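You operate a simulated robot arm through the tools that you are given. There is no shell and no other tool.

You are at the controls of a simulated robot arm. One attempt, no reset.

## Task
Module 52 gets no air: swap module 22 for the fan module.
Fine: in the long rack; mains off while modules move and on again after; 22 goes to the slot at the Top end; the strip and the other modules in the two racks stay.

The check looks at the end state, three seconds after you hand in, the way a careful person would. Anything else that was tipped, shoved, dropped, spilled or broken makes it a failure.

## Robot
A 6-joint arm with a two-finger gripper, fixed in place. Base frame: the origin is on the floor under the middle of its stand, x ahead of it, y to its left, z up. Units: mm, degrees, N and s.
With the tool pointing down near the work surface it reaches from about 260 to 820 mm from the base axis. Its first joint turns from -166.0 to 166.0 degrees. Payload 2.45 kg.
Tool frame: the origin (TCP) lies between the finger pads and is the grasp point; the fingertips stand 20 mm ahead of it; z points along the fingers, y is the line along which they close. The gripper opens to 140 mm; its body begins 168 mm behind the TCP.
Orientation is told as [roll, pitch, yaw] about the base's x, y, z axes, in that order, counted from this pose: with the fingers straight down and closing along the base's y, the tool's x points along the base's -x, its y along +y and its z along -z.

## Interface
- The arm moves only by the tool send_rows. Its argument "steps" is one flat list of numbers, 7 for each row, row after row: the turn, a rotation vector about the base's x, y, z in degrees, then the shift along the base's x, y, z in m, then the opening, from 0 (shut) to 1 (fully open). In form: [ax, ay, az, x, y, z, fingers, ax, ay, az, x, y, z, fingers, ...]. A call has 1 to 20 rows; each row shifts and turns the commanded pose from where the row before left it. A row lasts 0.2 s, in which the tool goes at most 50 mm and 8.6 degrees; a call with a longer step from one row to the next is refused whole, and so is a gripper value outside its range. Where a pose cannot be reached the arm comes as near as it can. A force on the tool above 40 N (or 10 N above the force at the start of the call, whichever is more), or a blocked arm, ends the call early, and 0.2 s more pass. The fingers move at their own pace (about 45 mm/s each) and stop on an object; they squeeze with about 36 N. The grip force told is the motor's: it shows also when the fingers shut on nothing. Time passes only in rows, and 0.2 s behind the last, so rows that do not move let the fingers close. It gives the time, the measured TCP pose, the force on the tool (base axes), the opening and the grip force at its end, in the units of the frame above (readings bear some noise), with the torque about the TCP (base axes, N m) and any sound that the robot's microphone picked up, and new pictures: "views" is both (left out), scene, wrist or none.
- Cameras (640 x 400 px; columns grow to the right, rows downward): "scene" is fixed at [218.6, -649, 1350.3]; the picture's right is [0.93, -0.37, 0.00], its down [-0.15, -0.38, -0.91] and it looks along [0.33, 0.85, -0.41] (base axes); focal length 343 px, centre (320, 200). "wrist" rides on the gripper at [78, 11, -209] in the tool frame; the picture's right is [-0.14, 0.99, 0.00], its down [-0.92, -0.13, -0.37] and it looks along [-0.37, -0.05, 0.93] (tool axes); focal length 280 px, centre (320, 200).
- lift_body(by): moves the trunk up (or, below 0, down) by that many mm; the arm rides with it, the base frame stays. It gives what a move gives, with no picture.
- locate(camera, pixels): for up to 12 pixels [column, row] of the newest picture of that camera ("zoom" is the newest enlarged one), the place [x, y, z] in the base frame of the surface seen there, good to about 2 mm. No time passes.
- zoom(camera, box): a new picture of the part [left, top, right, bottom] of that camera's present view, enlarged. No time passes.
- sign_off(): hands the job in; it is judged then, once.

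Unless the task says otherwise, let go and move clear before handing in.

The tools are called after "Call:" as name(argument=value, ...) on one line, values as JSON. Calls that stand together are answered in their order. send_rows: Moves the arm, as the interface text tells. Its arguments: {"type":"object","properties":{"steps":{"type":"array","items":{"type":"number"}},"views":{"type":"string","enum":["both","scene","wrist","none"]}},"required":["steps"]} The other tools are called the same way: lift_body (by) moves the trunk up or down; locate (camera, pixels) gives the place of the surface under pixels of a picture; zoom (camera, box) takes an enlarged picture of a part of a camera's view; sign_off () hands the job in.

At the start:

```text
t: 0.0
tcp_pos: [594.0, 149.2, 1028.0]
tool_rot: [-0.1, 0.0, 0.0]
contact_force: [0.3, 0.1, -0.4]
torque: [0.0, 0.01, 0.0]
finger_gap: 139.9
grasp_force: 0.0
trunk travel left (down, up): [-100.0, 130.0]
```

scene: 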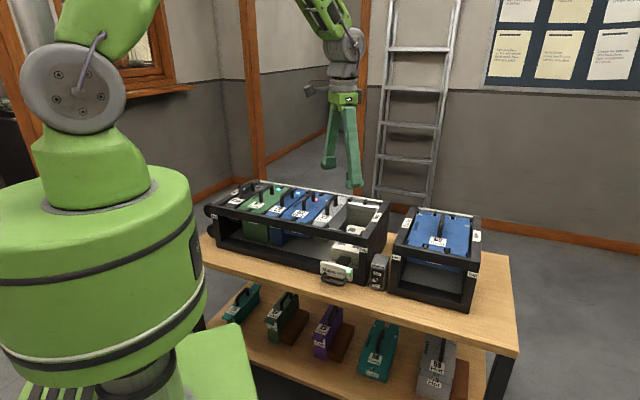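
wrist: 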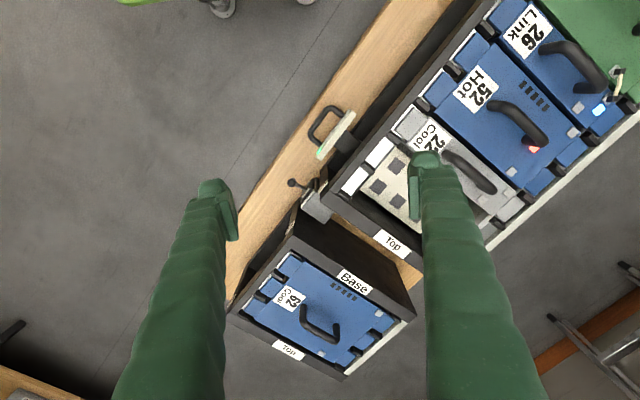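

The pictures show a long rack with modules (52 around wrist pixel (500,105), 22 around (450,160)) and a short rack beside it. I'll zoom in to read labels before I move anything.

Call:
zoom(camera="scene", box=[200, 170, 400, 295])

Call:
zoom(camera="scene", box=[300, 190, 500, 315])

Call:
zoom(camera="scene", box=[200, 275, 360, 375])

Call:
zoom(camera="scene", box=[330, 300, 490, 400])

Call:
zoom(camera="wrist", box=[280, 80, 480, 205])

Call:
zoom(camera="wrist", box=[440, 0, 640, 125])

Call:
zoom(camera="scene", box=[480, 0, 640, 100])

```text
3.20 times, centred on (300, 232) of scene
```

zoom: 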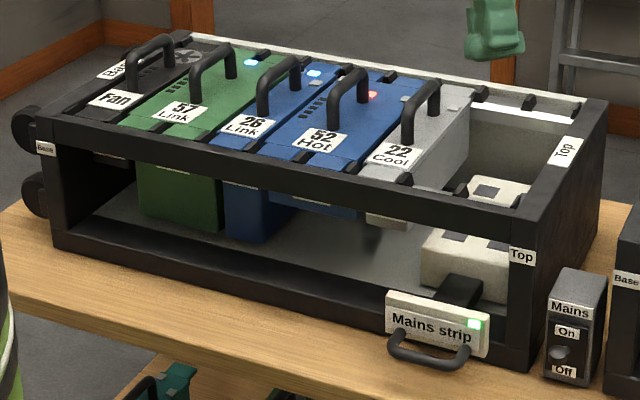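

```text
3.20 times, centred on (400, 252) of scene
```

zoom: 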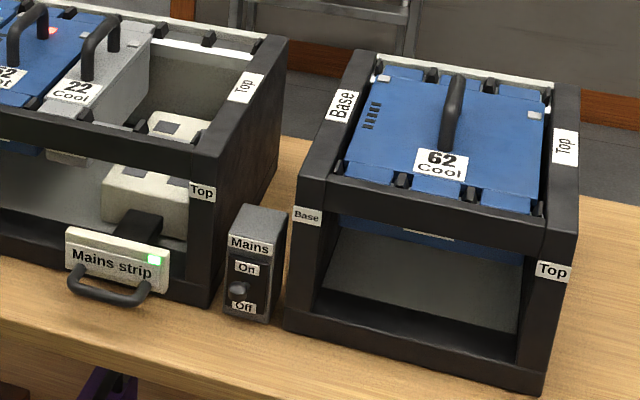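

```text
4.00 times, centred on (280, 325) of scene
```

zoom: 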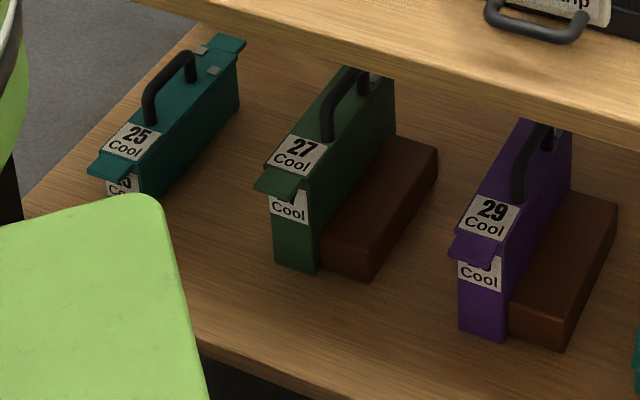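

```text
4.00 times, centred on (410, 350) of scene
```

zoom: 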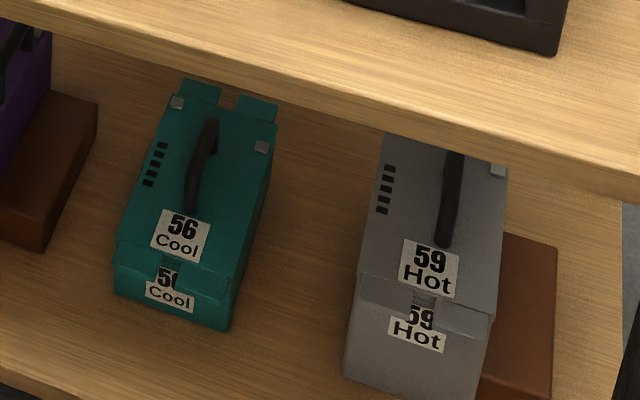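

```text
3.20 times, centred on (380, 142) of wrist
```

zoom: 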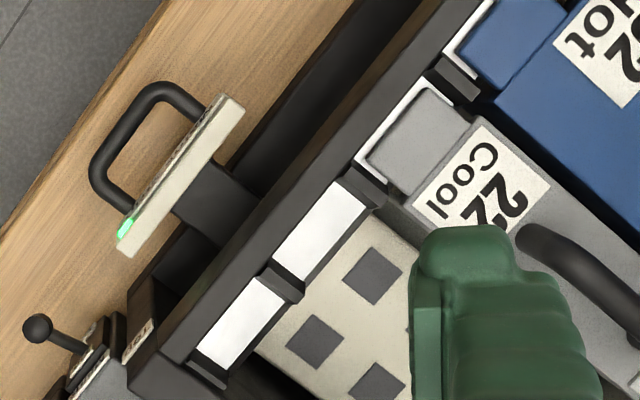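

```text
3.20 times, centred on (540, 62) of wrist
```

zoom: 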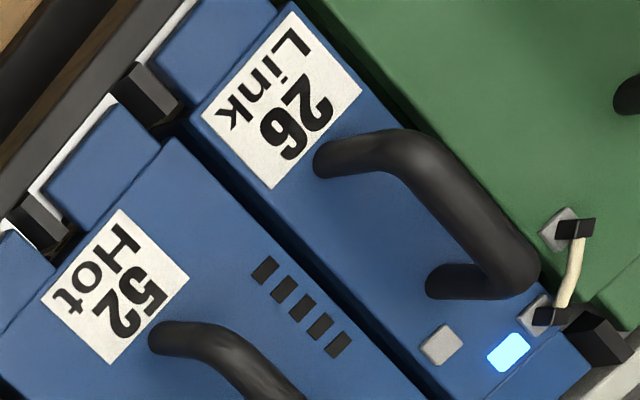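

```text
4.00 times, centred on (560, 50) of scene
```

zoom: 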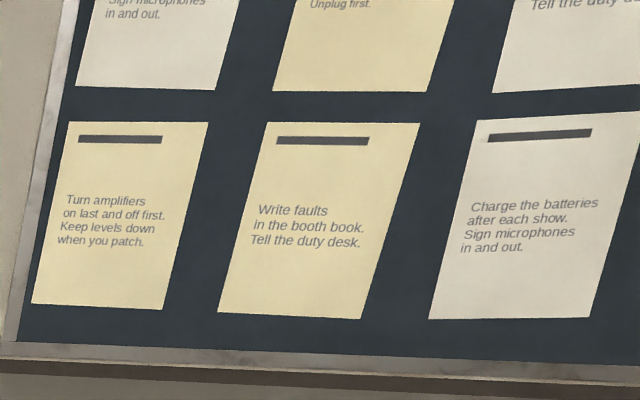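

The long rack reads, from Base to Top: Fan, 57 Link, 26 Link, 52 Hot, 22 Cool, then empty positions; the mains switch box stands between the racks, with a lit green lamp on the strip. I'll measure the main points next.

Call:
zoom(camera="scene", box=[200, 170, 300, 233])

Call:
zoom(camera="scene", box=[350, 240, 420, 300])

Call:
locate(camera="scene", pixels=[[370, 285], [379, 257], [376, 281], [383, 290], [388, 256], [371, 258], [376, 271], [377, 289], [350, 271], [335, 285], [330, 262], [353, 277]])

Call:
locate(camera="scene", pixels=[[208, 210], [259, 183], [388, 205], [368, 235], [247, 182], [262, 189], [288, 193], [308, 195], [333, 198], [241, 192], [265, 194], [337, 215]])

```text
6.35 times, centred on (250, 202) of scene
```

zoom: 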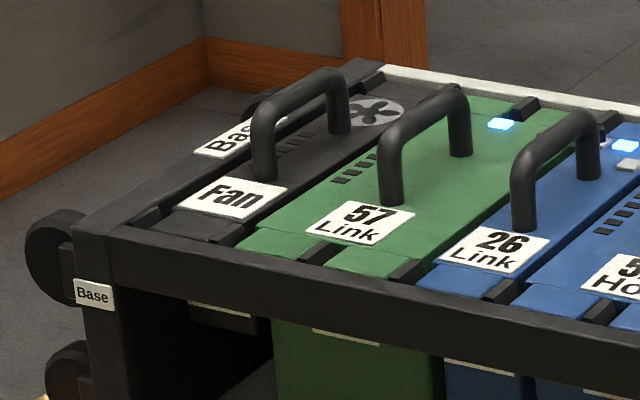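

```text
6.67 times, centred on (385, 270) of scene
```

zoom: 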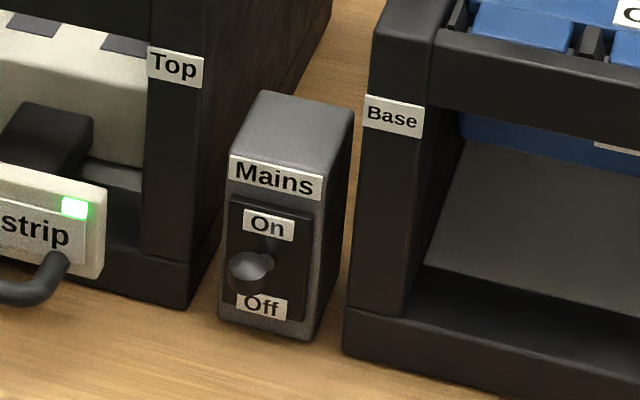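

```text
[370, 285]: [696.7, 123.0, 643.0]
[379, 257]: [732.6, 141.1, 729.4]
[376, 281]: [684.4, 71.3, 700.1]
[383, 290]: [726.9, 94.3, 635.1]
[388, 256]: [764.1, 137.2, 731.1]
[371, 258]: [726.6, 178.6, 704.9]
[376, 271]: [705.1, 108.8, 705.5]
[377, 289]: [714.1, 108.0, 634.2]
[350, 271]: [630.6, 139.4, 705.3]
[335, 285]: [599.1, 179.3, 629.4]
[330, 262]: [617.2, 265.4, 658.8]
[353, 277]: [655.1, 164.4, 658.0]
```

```text
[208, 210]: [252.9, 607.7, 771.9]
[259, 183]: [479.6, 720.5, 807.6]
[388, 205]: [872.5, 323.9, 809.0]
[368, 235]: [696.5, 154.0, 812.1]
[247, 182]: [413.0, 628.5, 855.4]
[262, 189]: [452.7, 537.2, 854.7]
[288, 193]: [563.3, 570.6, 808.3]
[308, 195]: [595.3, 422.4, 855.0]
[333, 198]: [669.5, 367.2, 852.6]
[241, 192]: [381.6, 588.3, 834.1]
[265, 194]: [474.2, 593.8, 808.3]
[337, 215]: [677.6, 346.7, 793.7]
```

The lever knob on the mains box is near (684, 71, 700), and the rack's long axis runs at about 45° in the base frame. I'll move the arm above the rack, turned 45°, to look straight into it.

Call:
send_rows(steps=[0, 0, 5.625, -0.0124, 0.0345, 0, 1, 0, 0, 5.625, -0.0124, 0.0345, 0, 1, 0, 0, 5.625, -0.0124, 0.0345, 0, 1, 0, 0, 5.625, -0.0124, 0.0345, 0, 1, 0, 0, 5.625, -0.0124, 0.0345, 0, 1, 0, 0, 5.625, -0.0124, 0.0345, 0, 1, 0, 0, 5.625, -0.0124, 0.0345, 0, 1, 0, 0, 5.625, -0.0124, 0.0345, 0, 1, 0, 0, 0, 0, 0, 0, 1], views="both")

```text
t: 2.0
tcp_pos: [495.9, 425.1, 1026.9]
tool_rot: [-0.1, 0.0, 45.1]
contact_force: [-0.4, -0.5, -0.2]
torque: [0.01, -0.02, 0.04]
finger_gap: 140.1
grasp_force: 0.1
trunk travel left (down, up): [-100.0, 130.0]
```

scene: 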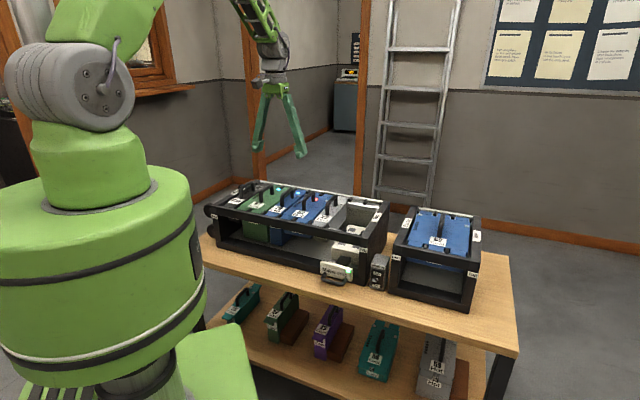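
wrist: 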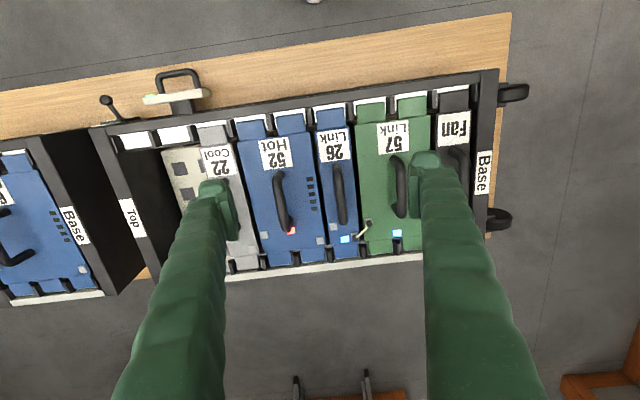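

The wrist view shows the rack aligned with the tool: two empty slots at the Top end (135,140) and (173,133), then 22, 52, 26, 57 and Fan. I'll enlarge these and measure.

Call:
zoom(camera="wrist", box=[90, 60, 290, 185])

Call:
zoom(camera="wrist", box=[90, 160, 290, 285])

Call:
zoom(camera="wrist", box=[330, 60, 530, 185])

Call:
zoom(camera="wrist", box=[300, 160, 500, 285])

Call:
locate(camera="wrist", pixels=[[97, 133], [493, 76], [155, 275], [485, 230], [275, 182], [285, 222], [336, 170], [342, 218], [395, 162], [402, 210], [451, 155], [107, 100]])

```text
3.20 times, centred on (190, 122) of wrist
```

zoom: 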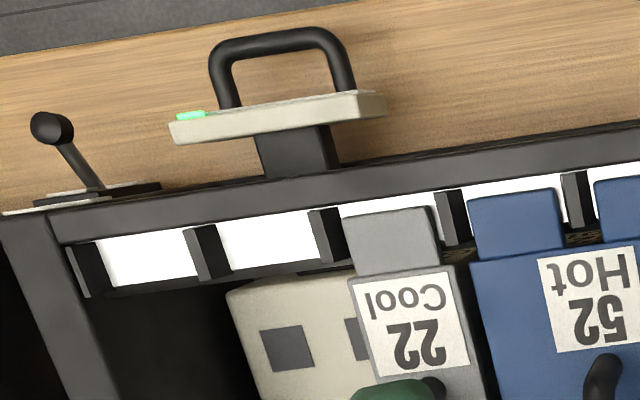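

```text
3.20 times, centred on (190, 222) of wrist
```

zoom: 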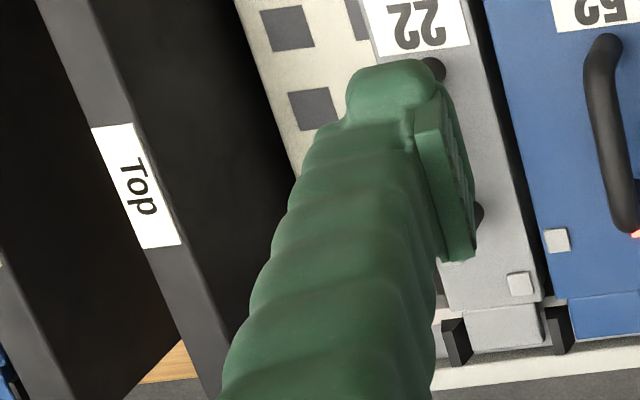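

```text
3.20 times, centred on (430, 122) of wrist
```

zoom: 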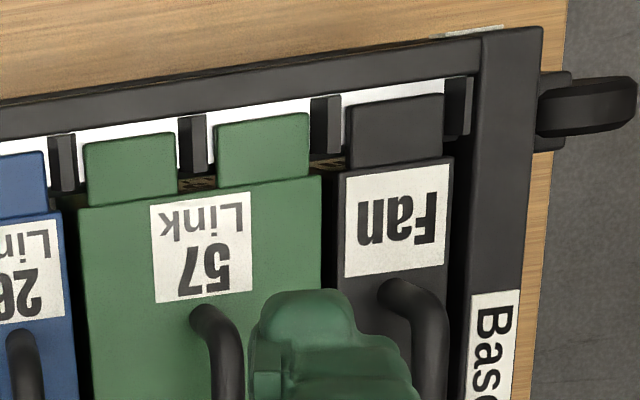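

```text
3.20 times, centred on (400, 222) of wrist
```

zoom: 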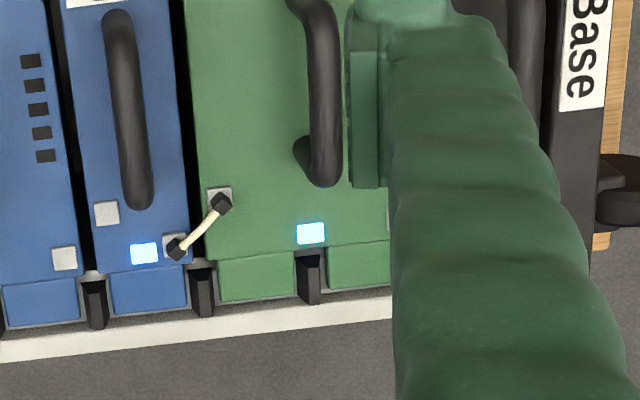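

```text
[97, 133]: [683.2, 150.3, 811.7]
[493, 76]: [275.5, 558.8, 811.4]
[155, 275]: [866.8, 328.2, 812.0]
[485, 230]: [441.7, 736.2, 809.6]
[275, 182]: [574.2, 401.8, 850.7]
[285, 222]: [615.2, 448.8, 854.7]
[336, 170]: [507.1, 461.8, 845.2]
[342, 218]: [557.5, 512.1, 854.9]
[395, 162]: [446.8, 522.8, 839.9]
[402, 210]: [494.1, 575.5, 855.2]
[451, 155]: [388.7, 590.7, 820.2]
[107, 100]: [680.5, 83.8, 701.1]
```

The rack axes are exactly at 45° (front edge from (275,559) to (683,150)), with about 58 mm slot pitch and 9 slots. Now I'll measure the depth of 22, the fan and the strip, plus the switch details.

Call:
locate(camera="scene", pixels=[[377.2, 273.9], [376, 285.8], [322, 238], [323, 235], [353, 247], [345, 246], [372, 226], [349, 227], [240, 223], [236, 220], [312, 233], [348, 257]])

Call:
locate(camera="wrist", pixels=[[144, 101], [210, 92], [163, 72], [195, 70], [106, 100], [120, 119], [133, 143], [174, 135], [168, 152], [178, 168], [187, 194], [170, 165]])

Call:
locate(camera="wrist", pixels=[[212, 135], [217, 155], [245, 250], [247, 265], [230, 245], [200, 139], [237, 132], [450, 101], [452, 122], [435, 100], [474, 95], [130, 200]])

Call:
zoom(camera="scene", box=[310, 200, 390, 250])

Call:
zoom(camera="scene", box=[200, 200, 280, 250])

```text
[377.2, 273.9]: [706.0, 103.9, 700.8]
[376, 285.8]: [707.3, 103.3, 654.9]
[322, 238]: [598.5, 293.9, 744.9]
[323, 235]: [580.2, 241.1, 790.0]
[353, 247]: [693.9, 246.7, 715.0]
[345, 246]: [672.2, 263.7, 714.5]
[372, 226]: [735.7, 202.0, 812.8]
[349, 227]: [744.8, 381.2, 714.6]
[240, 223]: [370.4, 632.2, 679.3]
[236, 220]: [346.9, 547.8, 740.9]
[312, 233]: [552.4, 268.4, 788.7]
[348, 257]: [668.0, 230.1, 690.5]
```

```text
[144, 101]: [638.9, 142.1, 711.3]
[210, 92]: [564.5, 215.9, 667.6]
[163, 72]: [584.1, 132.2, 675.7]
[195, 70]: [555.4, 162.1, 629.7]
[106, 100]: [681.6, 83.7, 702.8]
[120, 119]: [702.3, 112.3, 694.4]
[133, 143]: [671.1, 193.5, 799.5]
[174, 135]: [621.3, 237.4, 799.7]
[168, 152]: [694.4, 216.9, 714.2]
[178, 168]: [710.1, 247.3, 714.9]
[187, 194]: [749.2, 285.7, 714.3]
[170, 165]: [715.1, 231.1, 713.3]
```

```text
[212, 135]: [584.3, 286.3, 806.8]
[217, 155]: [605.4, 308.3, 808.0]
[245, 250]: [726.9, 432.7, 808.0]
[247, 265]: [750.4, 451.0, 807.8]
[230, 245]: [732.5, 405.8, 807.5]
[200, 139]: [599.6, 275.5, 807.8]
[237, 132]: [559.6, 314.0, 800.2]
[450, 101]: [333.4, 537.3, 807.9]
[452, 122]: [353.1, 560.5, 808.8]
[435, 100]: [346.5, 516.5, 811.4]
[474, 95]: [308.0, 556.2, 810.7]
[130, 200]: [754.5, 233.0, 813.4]
```

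```text
8.00 times, centred on (350, 225) of scene
```

zoom: 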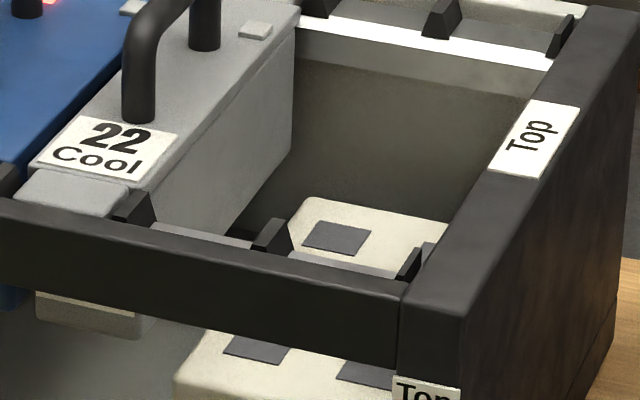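

```text
8.00 times, centred on (240, 225) of scene
```

zoom: 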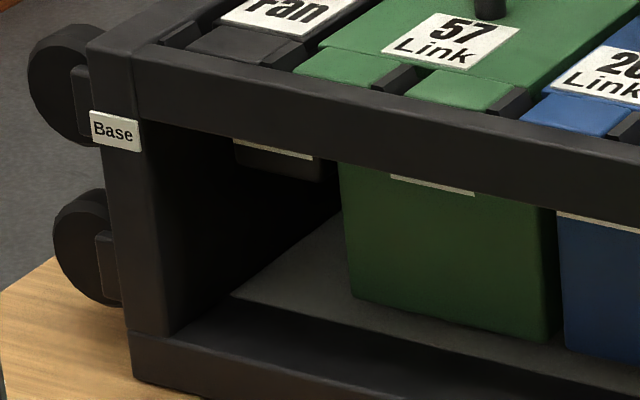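

Readings: the lever knob is at u≈423, v≈541, z≈702 (tilted up, On) with its pivot near z 678; 22's underside is at about z 740 and the strip's top at 714, so 22 fits above the strip. I'll shut the fingers and move above the knob to push it down to Off.

Call:
send_rows(steps=[0, 0, 0, 0.0204, -0.0382, 0, 0.3, 0, 0, 0, 0.0204, -0.0382, 0, 0, 0, 0, 0, 0.0204, -0.0382, 0, 0, 0, 0, 0, 0.0204, -0.0382, 0, 0, 0, 0, 0, 0.0204, -0.0382, 0, 0, 0, 0, 0, 0.0204, -0.0382, 0, 0, 0, 0, 0, 0.0204, -0.0382, 0, 0, 0, 0, 0, 0.0204, -0.0382, 0, 0, 0, 0, 0, 0.0204, -0.0382, 0, 0, 0, 0, 0, 0, 0, -0.04, 0, 0, 0, 0, 0, 0, -0.04, 0, 0, 0, 0, 0, 0, -0.04, 0, 0, 0, 0, 0, 0, -0.04, 0, 0, 0, 0, 0, 0, -0.04, 0, 0, 0, 0, 0, 0, -0.04, 0, 0, 0, 0, 0, 0, 0, 0], views="both")

```text
t: 5.4
tcp_pos: [679.1, 82.2, 789.0]
tool_rot: [0.0, 0.0, 45.0]
contact_force: [-0.3, -0.7, 0.1]
torque: [-0.01, 0.0, 0.03]
finger_gap: 0.1
grasp_force: 29.5
trunk travel left (down, up): [-100.0, 130.0]
```

scene: 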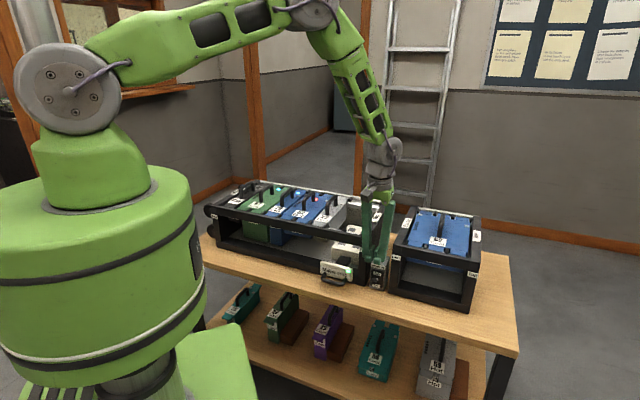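
wrist: 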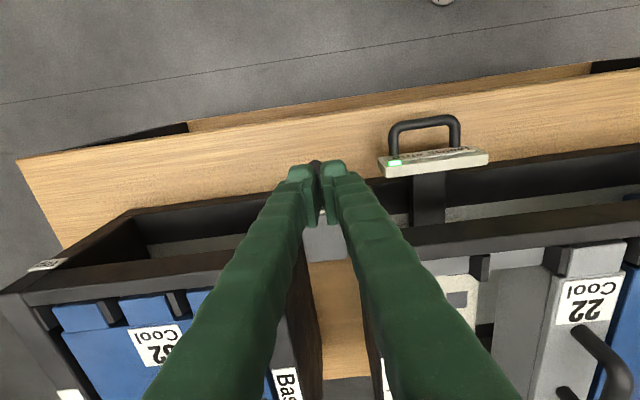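

The fingertips are shut and right above the knob (wrist (318,165)). I'll check closely in both views before pushing.

Call:
zoom(camera="scene", box=[330, 220, 426, 280])

Call:
zoom(camera="wrist", box=[270, 130, 370, 230])

Call:
locate(camera="wrist", pixels=[[317, 162], [134, 213], [20, 283], [271, 266], [330, 215], [305, 180], [335, 180]])

```text
6.67 times, centred on (378, 250) of scene
```

zoom: 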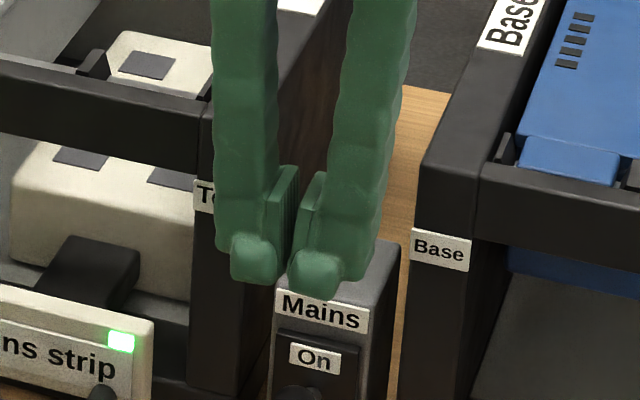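

```text
4.00 times, centred on (320, 180) of wrist
```

zoom: 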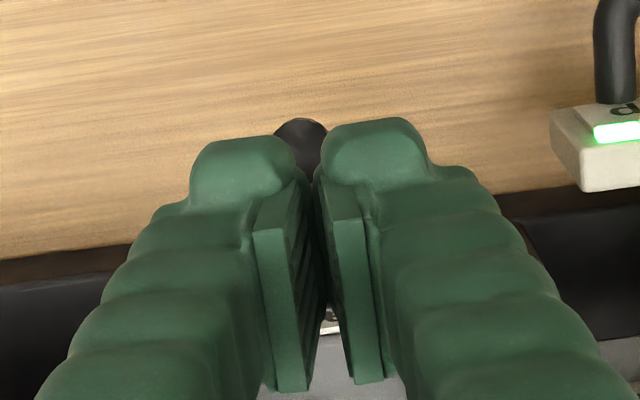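

```text
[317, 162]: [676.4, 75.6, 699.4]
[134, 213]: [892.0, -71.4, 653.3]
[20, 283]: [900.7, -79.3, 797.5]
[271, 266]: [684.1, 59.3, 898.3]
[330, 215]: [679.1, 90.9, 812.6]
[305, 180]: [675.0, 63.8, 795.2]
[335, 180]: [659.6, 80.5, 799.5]
```

The fingers line up with the knob (wrist (317,162), scene zoom (295,395)). I'll push down slowly and watch the force and sound.

Call:
send_rows(steps=[0, 0, 0, 0, 0, -0.027, 0, 0, 0, 0, 0, 0, -0.027, 0, 0, 0, 0, 0, 0, -0.006, 0, 0, 0, 0, 0, 0, -0.006, 0, 0, 0, 0, 0, 0, -0.006, 0, 0, 0, 0, 0, 0, -0.006, 0, 0, 0, 0, 0, 0, -0.006, 0, 0, 0, 0, 0, 0, -0.006, 0, 0, 0, 0, 0, 0, -0.006, 0, 0, 0, 0, 0, 0, -0.006, 0], views="both")

```text
t: 7.6
tcp_pos: [679.5, 80.6, 687.2]
tool_rot: [-0.1, -0.1, 45.0]
contact_force: [-3.2, -5.5, 20.0]
torque: [-0.04, -0.12, -0.02]
finger_gap: 0.0
grasp_force: 29.4
trunk travel left (down, up): [-100.0, 130.0]
```

scene: 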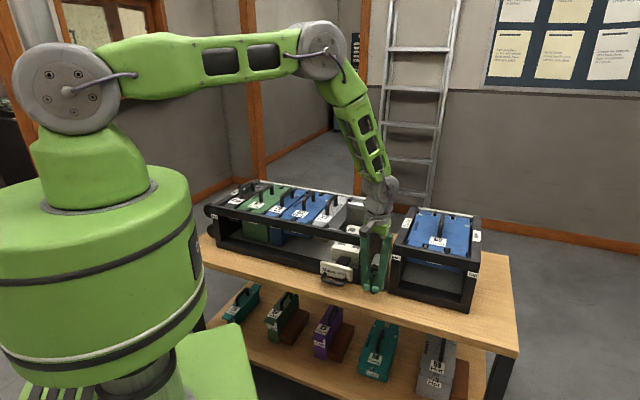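
wrist: 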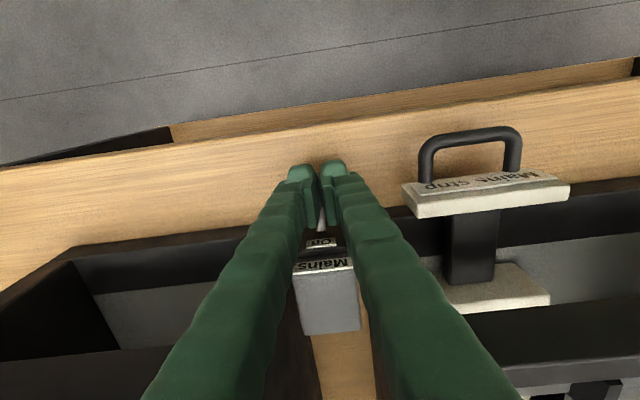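

The strip's green lamp is gone in the wrist view and the tool feels 20 N, so the lever has moved. I'll check the lamps enlarged.

Call:
zoom(camera="scene", box=[230, 170, 400, 290])

Call:
zoom(camera="wrist", box=[270, 130, 430, 290])

```text
3.33 times, centred on (315, 230) of scene
```

zoom: 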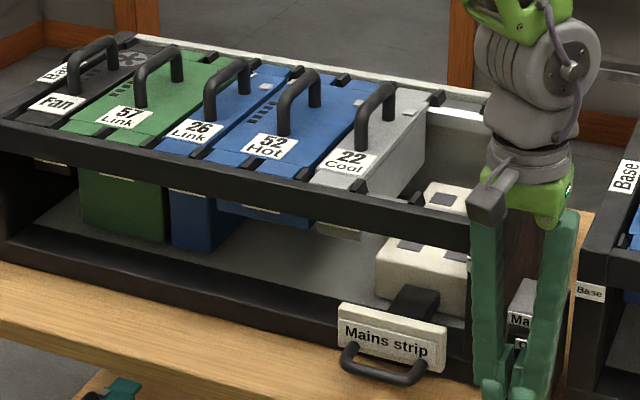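

```text
2.50 times, centred on (350, 210) of wrist
```

zoom: 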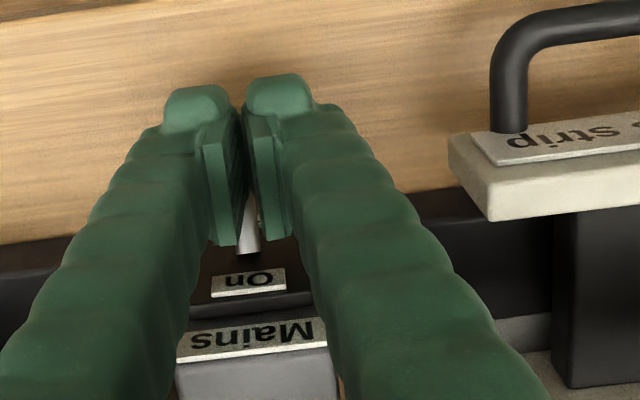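

All lamps (strip and modules) are dark. I'll raise the tool and verify that the lever stays at Off.

Call:
send_rows(steps=[0, 0, 0, 0, 0, 0.02, 0, 0, 0, 0, 0, 0, 0.04, 0, 0, 0, 0, 0, 0, 0.045, 0, 0, 0, 0, 0, 0, 0.045, 0.3, 0, 0, 0, 0, 0, 0.045, 0.5, 0, 0, 0, 0, 0, 0.045, 0.5], views="both")

```text
t: 9.0
tcp_pos: [676.2, 81.7, 926.0]
tool_rot: [-0.1, 0.0, 44.9]
contact_force: [0.5, 0.4, 0.0]
torque: [0.04, -0.02, 0.01]
finger_gap: 68.6
grasp_force: 0.0
trunk travel left (down, up): [-100.0, 130.0]
```

scene: 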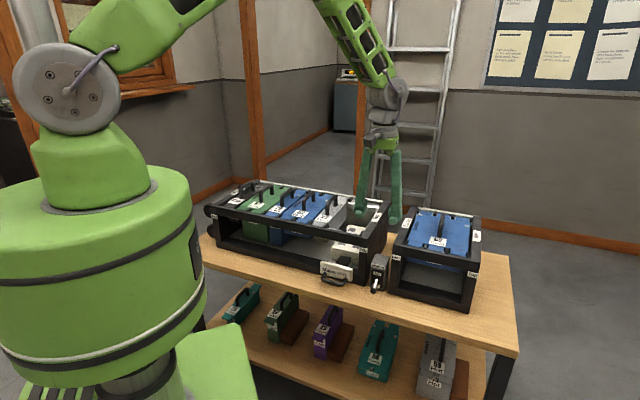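
wrist: 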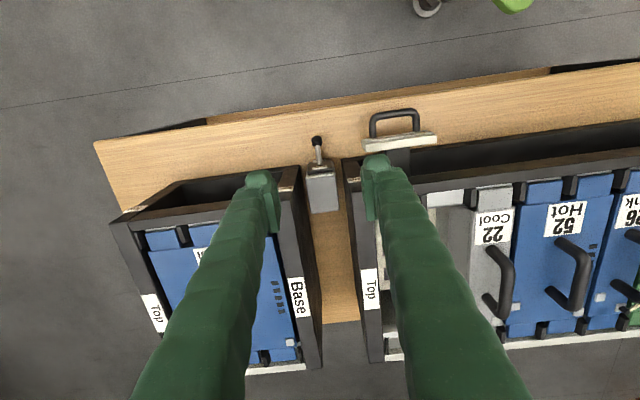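

Call:
zoom(camera="scene", box=[345, 240, 415, 300])

Call:
locate(camera="wrist", pixels=[[317, 139], [319, 160], [317, 149], [320, 185], [500, 243], [507, 262], [505, 300], [490, 300], [497, 250], [493, 226], [488, 190]])

Call:
zoom(camera="wrist", box=[430, 170, 590, 330])

```text
6.67 times, centred on (380, 270) of scene
```

zoom: 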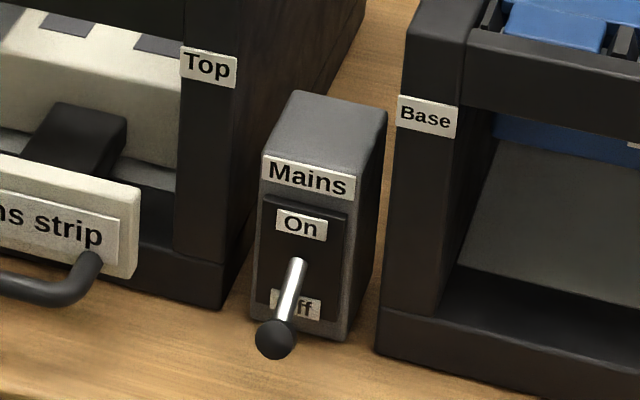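

```text
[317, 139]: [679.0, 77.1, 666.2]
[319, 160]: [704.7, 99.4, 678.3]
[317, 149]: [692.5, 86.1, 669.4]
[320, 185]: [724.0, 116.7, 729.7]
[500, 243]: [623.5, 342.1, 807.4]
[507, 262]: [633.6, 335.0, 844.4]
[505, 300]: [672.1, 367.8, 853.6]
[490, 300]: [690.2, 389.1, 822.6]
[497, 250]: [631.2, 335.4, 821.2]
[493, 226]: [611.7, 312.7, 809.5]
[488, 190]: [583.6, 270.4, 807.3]
```

```text
2.50 times, centred on (510, 250) of wrist
```

zoom: 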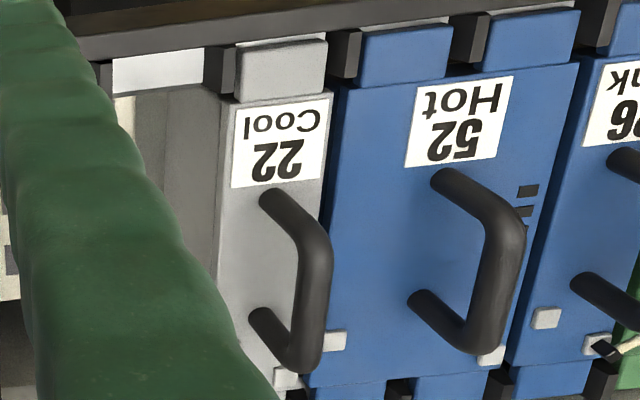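

The lever now points down at Off (scene zoom (275,338)), and all lamps are dark. Next I'll move above 22's handle to line up.

Call:
send_rows(steps=[0, 0, 0, -0.0032, 0.0399, 0.003, 0.5, 0, 0, 0, -0.0032, 0.0399, 0.003, 0.5, 0, 0, 0, -0.0032, 0.0399, 0.003, 0.5, 0, 0, 0, -0.0032, 0.0399, 0.003, 0.5, 0, 0, 0, -0.0032, 0.0399, 0.003, 0.5, 0, 0, 0, -0.0032, 0.0399, 0.003, 0.5, 0, 0, 0, -0.0032, 0.0399, 0.003, 0.5, 0, 0, 0, 0, 0, 0, 0.5], views="both")

```text
t: 10.8
tcp_pos: [657.7, 360.1, 945.6]
tool_rot: [0.0, 0.0, 44.9]
contact_force: [-0.4, 0.1, -0.2]
torque: [0.0, 0.02, 0.0]
finger_gap: 70.0
grasp_force: 0.0
trunk travel left (down, up): [-100.0, 130.0]
```

scene: 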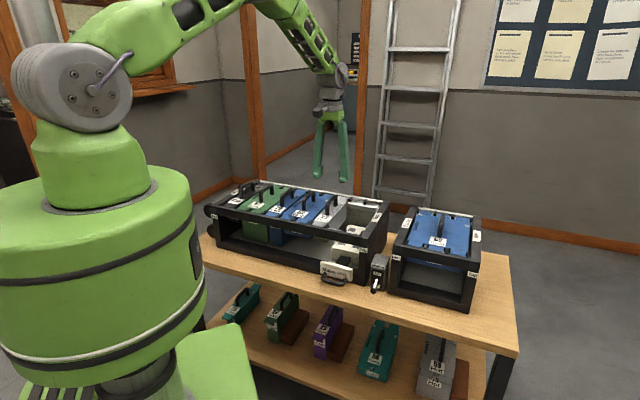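
wrist: 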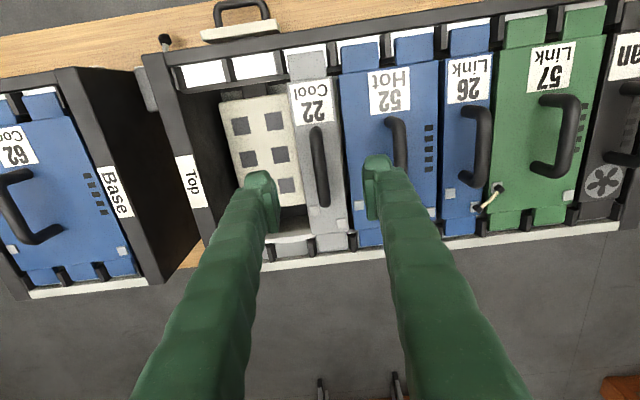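

22's handle (wrist (320,165)) lies between the fingers. I'll zoom and measure its exact line and the empty-slot pegs.

Call:
zoom(camera="wrist", box=[140, 20, 380, 170])

Call:
zoom(camera="wrist", box=[220, 120, 420, 280])

Call:
locate(camera="wrist", pixels=[[317, 140], [319, 165], [322, 190], [312, 165], [325, 165], [289, 68], [324, 65], [305, 66], [316, 242], [347, 240], [332, 241]])

Call:
locate(camera="wrist", pixels=[[178, 77], [231, 70], [283, 62], [334, 58], [203, 75], [252, 68], [189, 183], [268, 256], [310, 250], [353, 242], [291, 260], [387, 48]])

```text
2.67 times, centred on (260, 95) of wrist
```

zoom: 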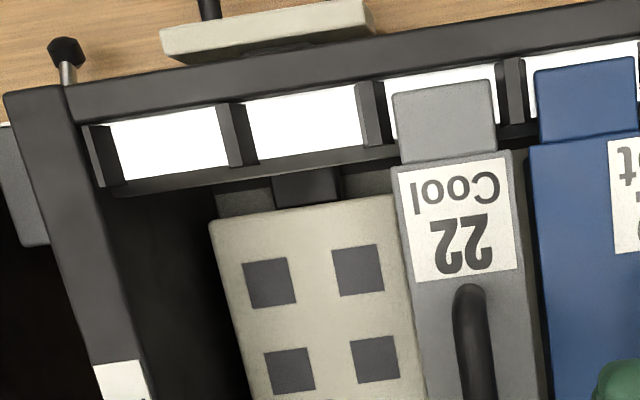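

```text
2.50 times, centred on (320, 200) of wrist
```

zoom: 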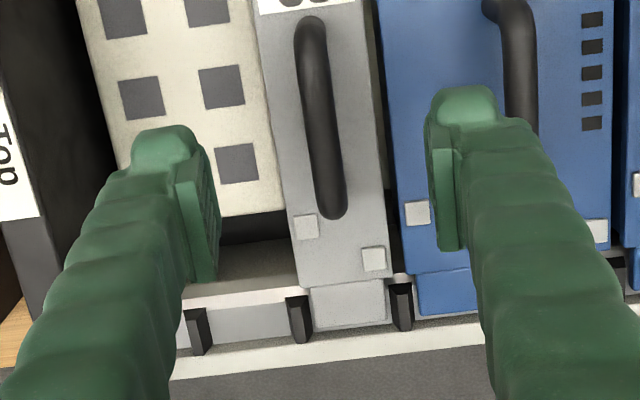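

```text
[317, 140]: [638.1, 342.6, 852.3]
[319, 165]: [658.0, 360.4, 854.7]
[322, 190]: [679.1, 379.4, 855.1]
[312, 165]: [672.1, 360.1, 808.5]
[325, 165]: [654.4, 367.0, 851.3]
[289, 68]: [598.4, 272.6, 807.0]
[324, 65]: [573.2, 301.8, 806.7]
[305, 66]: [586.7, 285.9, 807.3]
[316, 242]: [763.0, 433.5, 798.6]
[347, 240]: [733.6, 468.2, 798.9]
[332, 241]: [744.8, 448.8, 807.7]
```

```text
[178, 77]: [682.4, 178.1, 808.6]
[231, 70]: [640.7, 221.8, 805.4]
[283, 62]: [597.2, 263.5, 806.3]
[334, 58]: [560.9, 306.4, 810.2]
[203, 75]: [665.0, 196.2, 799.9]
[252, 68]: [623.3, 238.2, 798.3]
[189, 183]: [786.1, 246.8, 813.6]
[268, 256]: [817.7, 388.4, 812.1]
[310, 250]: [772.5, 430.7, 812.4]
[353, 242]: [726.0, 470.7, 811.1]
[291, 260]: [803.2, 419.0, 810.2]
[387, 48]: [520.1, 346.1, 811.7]
```

The handle bar of 22 runs at u≈210, v≈693–752, top z≈855. I'll measure the module's ends and the handle's ends to find its centre, and the peg pitch.

Call:
locate(camera="wrist", pixels=[[304.8, 53.5], [308.5, 82], [330, 233], [331.5, 248], [316, 129], [324, 205], [228.5, 62], [280, 54], [332, 46], [318, 128], [326, 207]])

Call:
zoom(camera="wrist", box=[160, 30, 360, 110])

```text
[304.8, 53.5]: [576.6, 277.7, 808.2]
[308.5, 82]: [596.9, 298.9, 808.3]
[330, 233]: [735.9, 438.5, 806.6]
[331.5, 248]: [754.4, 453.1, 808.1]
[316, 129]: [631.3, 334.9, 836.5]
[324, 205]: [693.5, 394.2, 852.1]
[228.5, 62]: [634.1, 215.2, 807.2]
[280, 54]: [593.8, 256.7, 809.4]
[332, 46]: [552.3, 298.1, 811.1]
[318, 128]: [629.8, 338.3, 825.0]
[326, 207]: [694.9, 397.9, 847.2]
```

```text
3.20 times, centred on (260, 70) of wrist
```

zoom: 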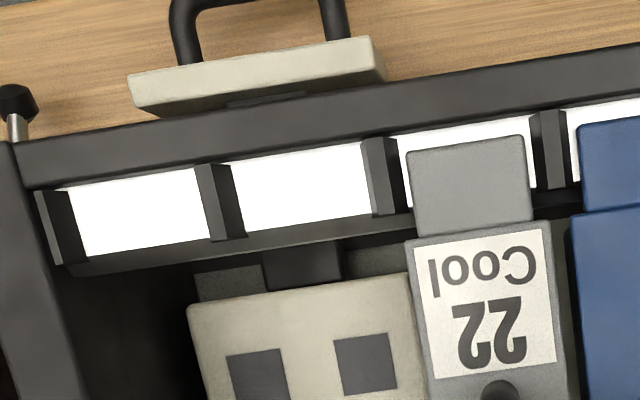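

Module 22's tabs span v 604–854 at u≈211, so its middle is at v≈728 under the handle; pegs B, C, D at u 296, 238, 180 give a pitch of about 58 mm. I'll centre on the handle and descend with a 56 mm opening.

Call:
send_rows(steps=[0, 0, 0, 0.0053, 0.0053, 0, 0.4, 0, 0, 0, 0, 0, -0.03, 0.4, 0, 0, 0, 0, 0, -0.03, 0.4, 0, 0, 0, 0, 0, -0.015, 0.4, 0, 0, 0, 0, 0, 0, 0.4], views="both")

```text
t: 12.0
tcp_pos: [662.2, 364.3, 871.9]
tool_rot: [0.0, 0.0, 45.1]
contact_force: [-0.8, -0.4, -0.1]
torque: [-0.01, -0.02, 0.03]
finger_gap: 55.9
grasp_force: 0.0
trunk travel left (down, up): [-100.0, 130.0]
```

scene: 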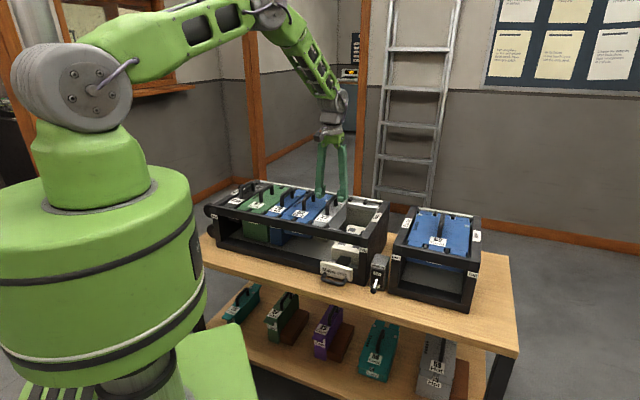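
wrist: 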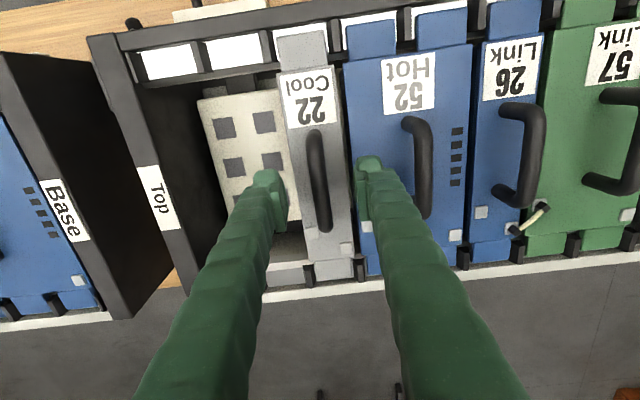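

The handle bar (wrist (318,180)) sits centred between the fingers. I'll go down the last 26 mm and close on it.

Call:
send_rows(steps=[0, 0, 0, 0, 0, -0.013, 0.4, 0, 0, 0, 0, 0, -0.013, 0.4, 0, 0, 0, 0, 0, 0, 0.3, 0, 0, 0, 0, 0, 0, 0, 0, 0, 0, 0, 0, 0, 0, 0, 0, 0, 0, 0, 0, 0, 0, 0, 0, 0, 0, 0, 0], views="both")

```text
t: 13.6
tcp_pos: [661.9, 365.8, 844.8]
tool_rot: [0.0, -0.1, 45.0]
contact_force: [2.5, -2.5, 0.2]
torque: [0.13, -0.12, -0.07]
finger_gap: 10.2
grasp_force: 36.0
trunk travel left (down, up): [-100.0, 130.0]
```

scene: 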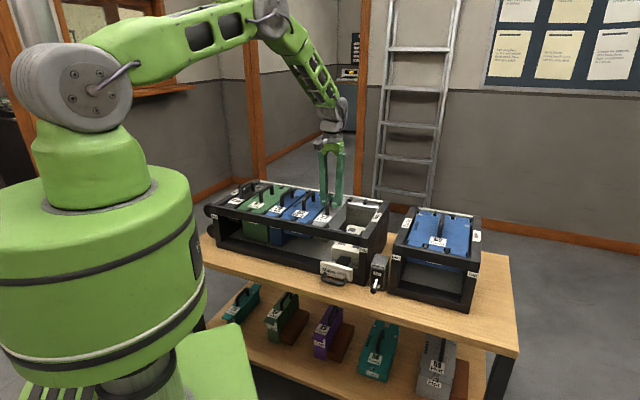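
wrist: 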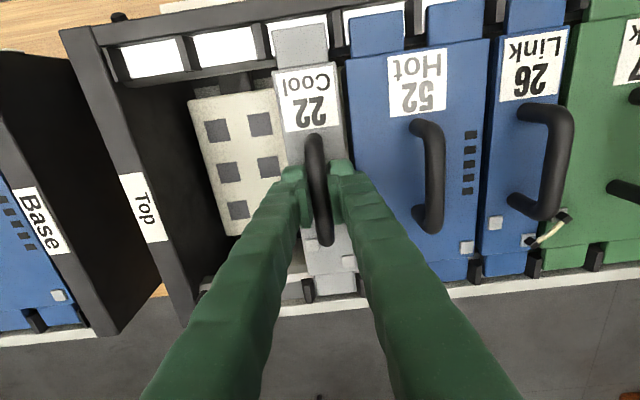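

The fingers hold the bar (gap 10 mm, 36 N). I'll lift gently a few millimetres first and check weight and posture.

Call:
send_rows(steps=[0, 0, 0, 0, 0, 0.004, 0, 0, 0, 0, 0, 0, 0.006, 0, 0, 0, 0, 0, 0, 0.008, 0, 0, 0, 0, 0, 0, 0, 0], views="both")

```text
t: 14.6
tcp_pos: [660.6, 366.1, 863.6]
tool_rot: [0.0, 0.0, 45.0]
contact_force: [-0.4, -0.1, -9.9]
torque: [-0.02, 0.03, -0.01]
finger_gap: 10.0
grasp_force: 35.9
trunk travel left (down, up): [-100.0, 130.0]
```

scene: 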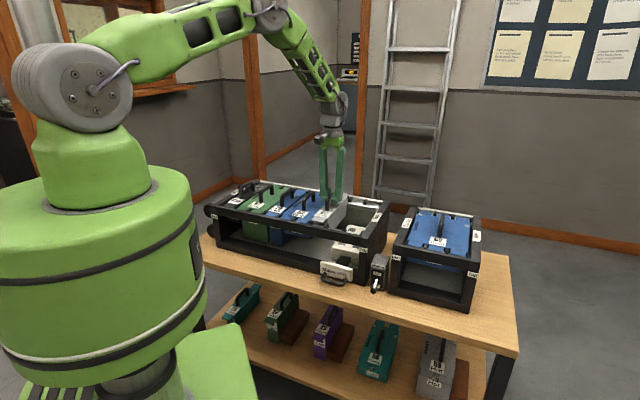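
wrist: 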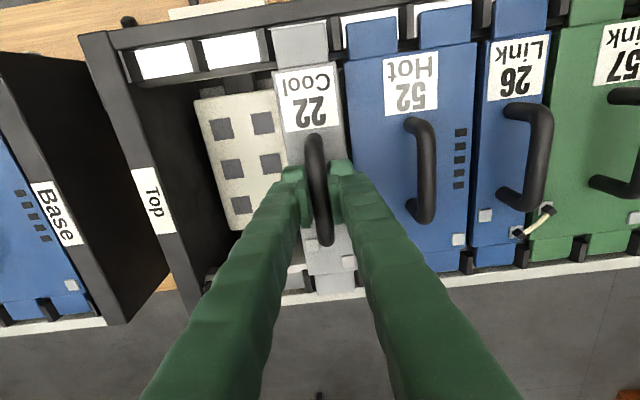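

22 weighs about 1 kg and hangs level with negligible torque. I'll lift it fully clear and carry it two slots toward the Top end.

Call:
send_rows(steps=[0, 0, 0, 0, 0, 0.018, 0, 0, 0, 0, 0, 0, 0.025, 0, 0, 0, 0, 0, 0, 0.025, 0, 0, 0, 0, 0, 0, 0.02, 0, 0, 0, 0, 0.01, -0.01, 0, 0, 0, 0, 0, 0.0165, -0.0165, 0, 0, 0, 0, 0, 0.0165, -0.0165, 0, 0, 0, 0, 0, 0.0165, -0.0165, 0, 0, 0, 0, 0, 0.0129, -0.0129, 0, 0, 0, 0, 0, 0.01, -0.01, 0, 0, 0, 0, 0, 0, 0, 0, 0], views="both")

```text
t: 17.0
tcp_pos: [744.2, 284.1, 950.8]
tool_rot: [0.0, -0.1, 45.0]
contact_force: [0.3, -1.1, -9.6]
torque: [-0.03, 0.03, 0.0]
finger_gap: 10.2
grasp_force: 36.0
trunk travel left (down, up): [-100.0, 130.0]
```

scene: 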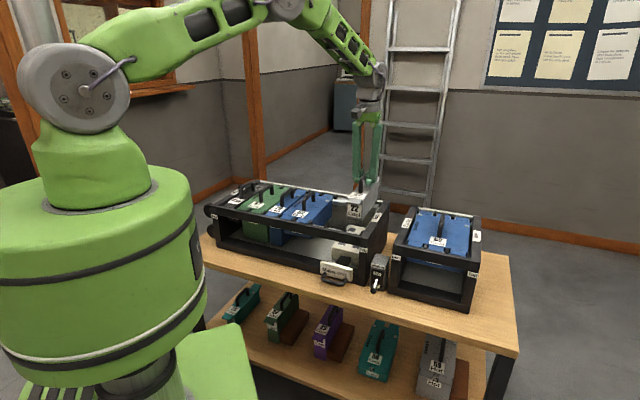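
wrist: 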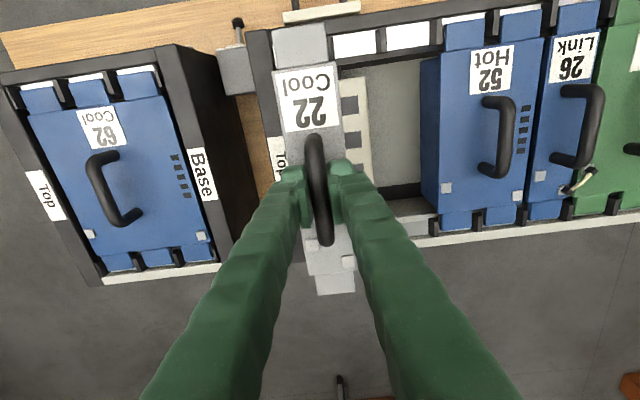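

22 is held level over the Top end. I'll measure the tab and the visible pegs to verify the sideways alignment before lowering.

Call:
zoom(camera="wrist", box=[220, 0, 460, 150])

Call:
zoom(camera="wrist", box=[260, 180, 460, 305])

Call:
zoom(camera="scene", box=[310, 170, 410, 250])

```text
2.67 times, centred on (340, 75) of wrist
```

zoom: 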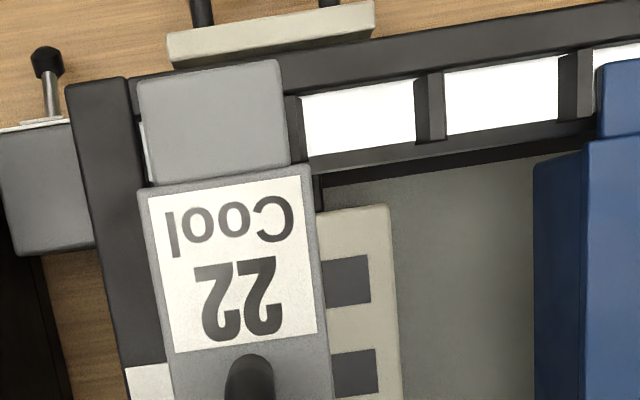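

```text
3.20 times, centred on (360, 242) of wrist
```

zoom: 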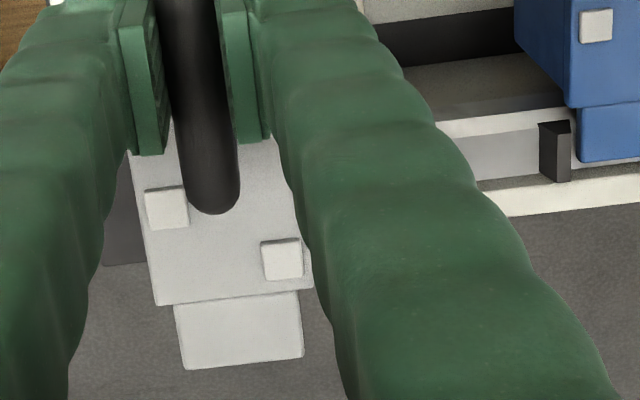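

```text
5.00 times, centred on (360, 210) of scene
```

zoom: 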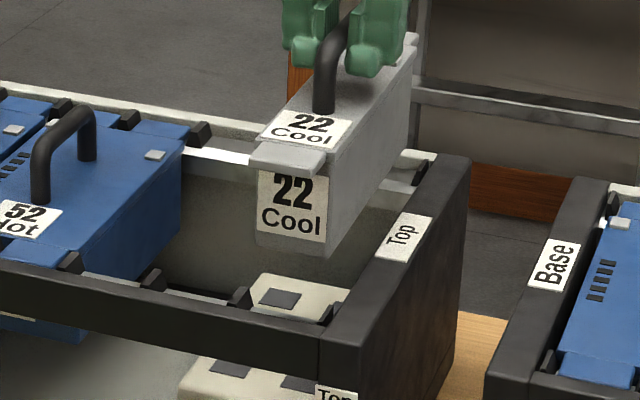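

Call:
locate(camera="wrist", pixels=[[275, 45], [326, 42], [300, 45], [379, 33], [432.5, 25.5], [330.5, 42], [333, 57], [384, 49], [437, 41], [312, 285], [352, 283], [333, 285]])

Call:
locate(camera="scene", pixels=[[310, 222.5], [326.4, 226], [344, 229.8], [361.6, 233.2], [362.2, 236.8], [296, 186], [321.6, 193.6], [336, 196.8], [380.4, 204.4], [370, 220.5], [360, 205]])

```text
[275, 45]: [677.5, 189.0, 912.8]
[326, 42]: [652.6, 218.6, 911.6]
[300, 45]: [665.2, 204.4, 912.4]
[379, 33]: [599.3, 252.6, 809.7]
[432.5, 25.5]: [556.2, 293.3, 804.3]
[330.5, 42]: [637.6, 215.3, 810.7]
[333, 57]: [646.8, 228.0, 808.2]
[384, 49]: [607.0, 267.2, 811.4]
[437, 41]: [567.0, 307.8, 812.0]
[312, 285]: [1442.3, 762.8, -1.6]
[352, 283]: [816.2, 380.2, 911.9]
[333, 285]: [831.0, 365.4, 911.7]
```

```text
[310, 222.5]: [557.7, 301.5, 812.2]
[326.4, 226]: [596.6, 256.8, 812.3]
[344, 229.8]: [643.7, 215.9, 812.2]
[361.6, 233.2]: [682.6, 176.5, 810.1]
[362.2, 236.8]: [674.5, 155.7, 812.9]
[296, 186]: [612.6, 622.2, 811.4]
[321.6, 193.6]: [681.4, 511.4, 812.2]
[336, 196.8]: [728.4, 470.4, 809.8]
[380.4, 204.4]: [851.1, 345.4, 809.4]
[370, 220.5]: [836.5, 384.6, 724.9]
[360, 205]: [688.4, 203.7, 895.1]
```

Tab centre is at u≈326 and slot 9's centre is at about 327 (pegs near 297 and 357), so alignment is within a millimetre or so. I'll shift 1 mm more and lower it most of the way.

Call:
send_rows(steps=[0, 0, 0, 0.0006, -0.0006, -0.01, 0, 0, 0, 0, 0, 0, -0.02, 0, 0, 0, 0, 0, 0, -0.02, 0, 0, 0, 0, 0, 0, -0.015, 0, 0, 0, 0, 0, 0, -0.01, 0, 0, 0, 0, 0, 0, -0.007, 0, 0, 0, 0, 0, 0, 0, 0], views="both")

```text
t: 18.6
tcp_pos: [746.7, 284.2, 868.0]
tool_rot: [0.0, 0.0, 45.1]
contact_force: [0.0, -0.2, -10.3]
torque: [-0.02, 0.01, 0.02]
finger_gap: 10.4
grasp_force: 35.4
trunk travel left (down, up): [-100.0, 130.0]
```

scene: 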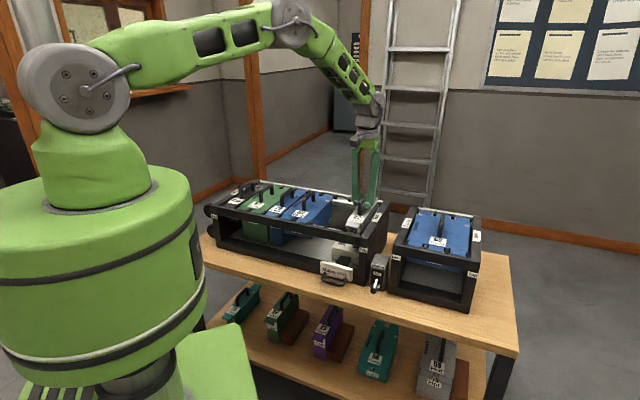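
wrist: 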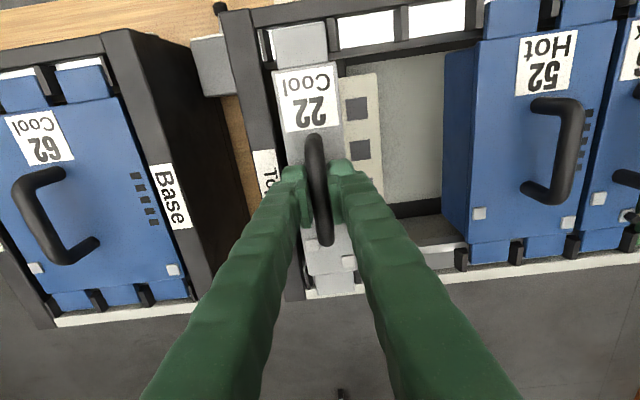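

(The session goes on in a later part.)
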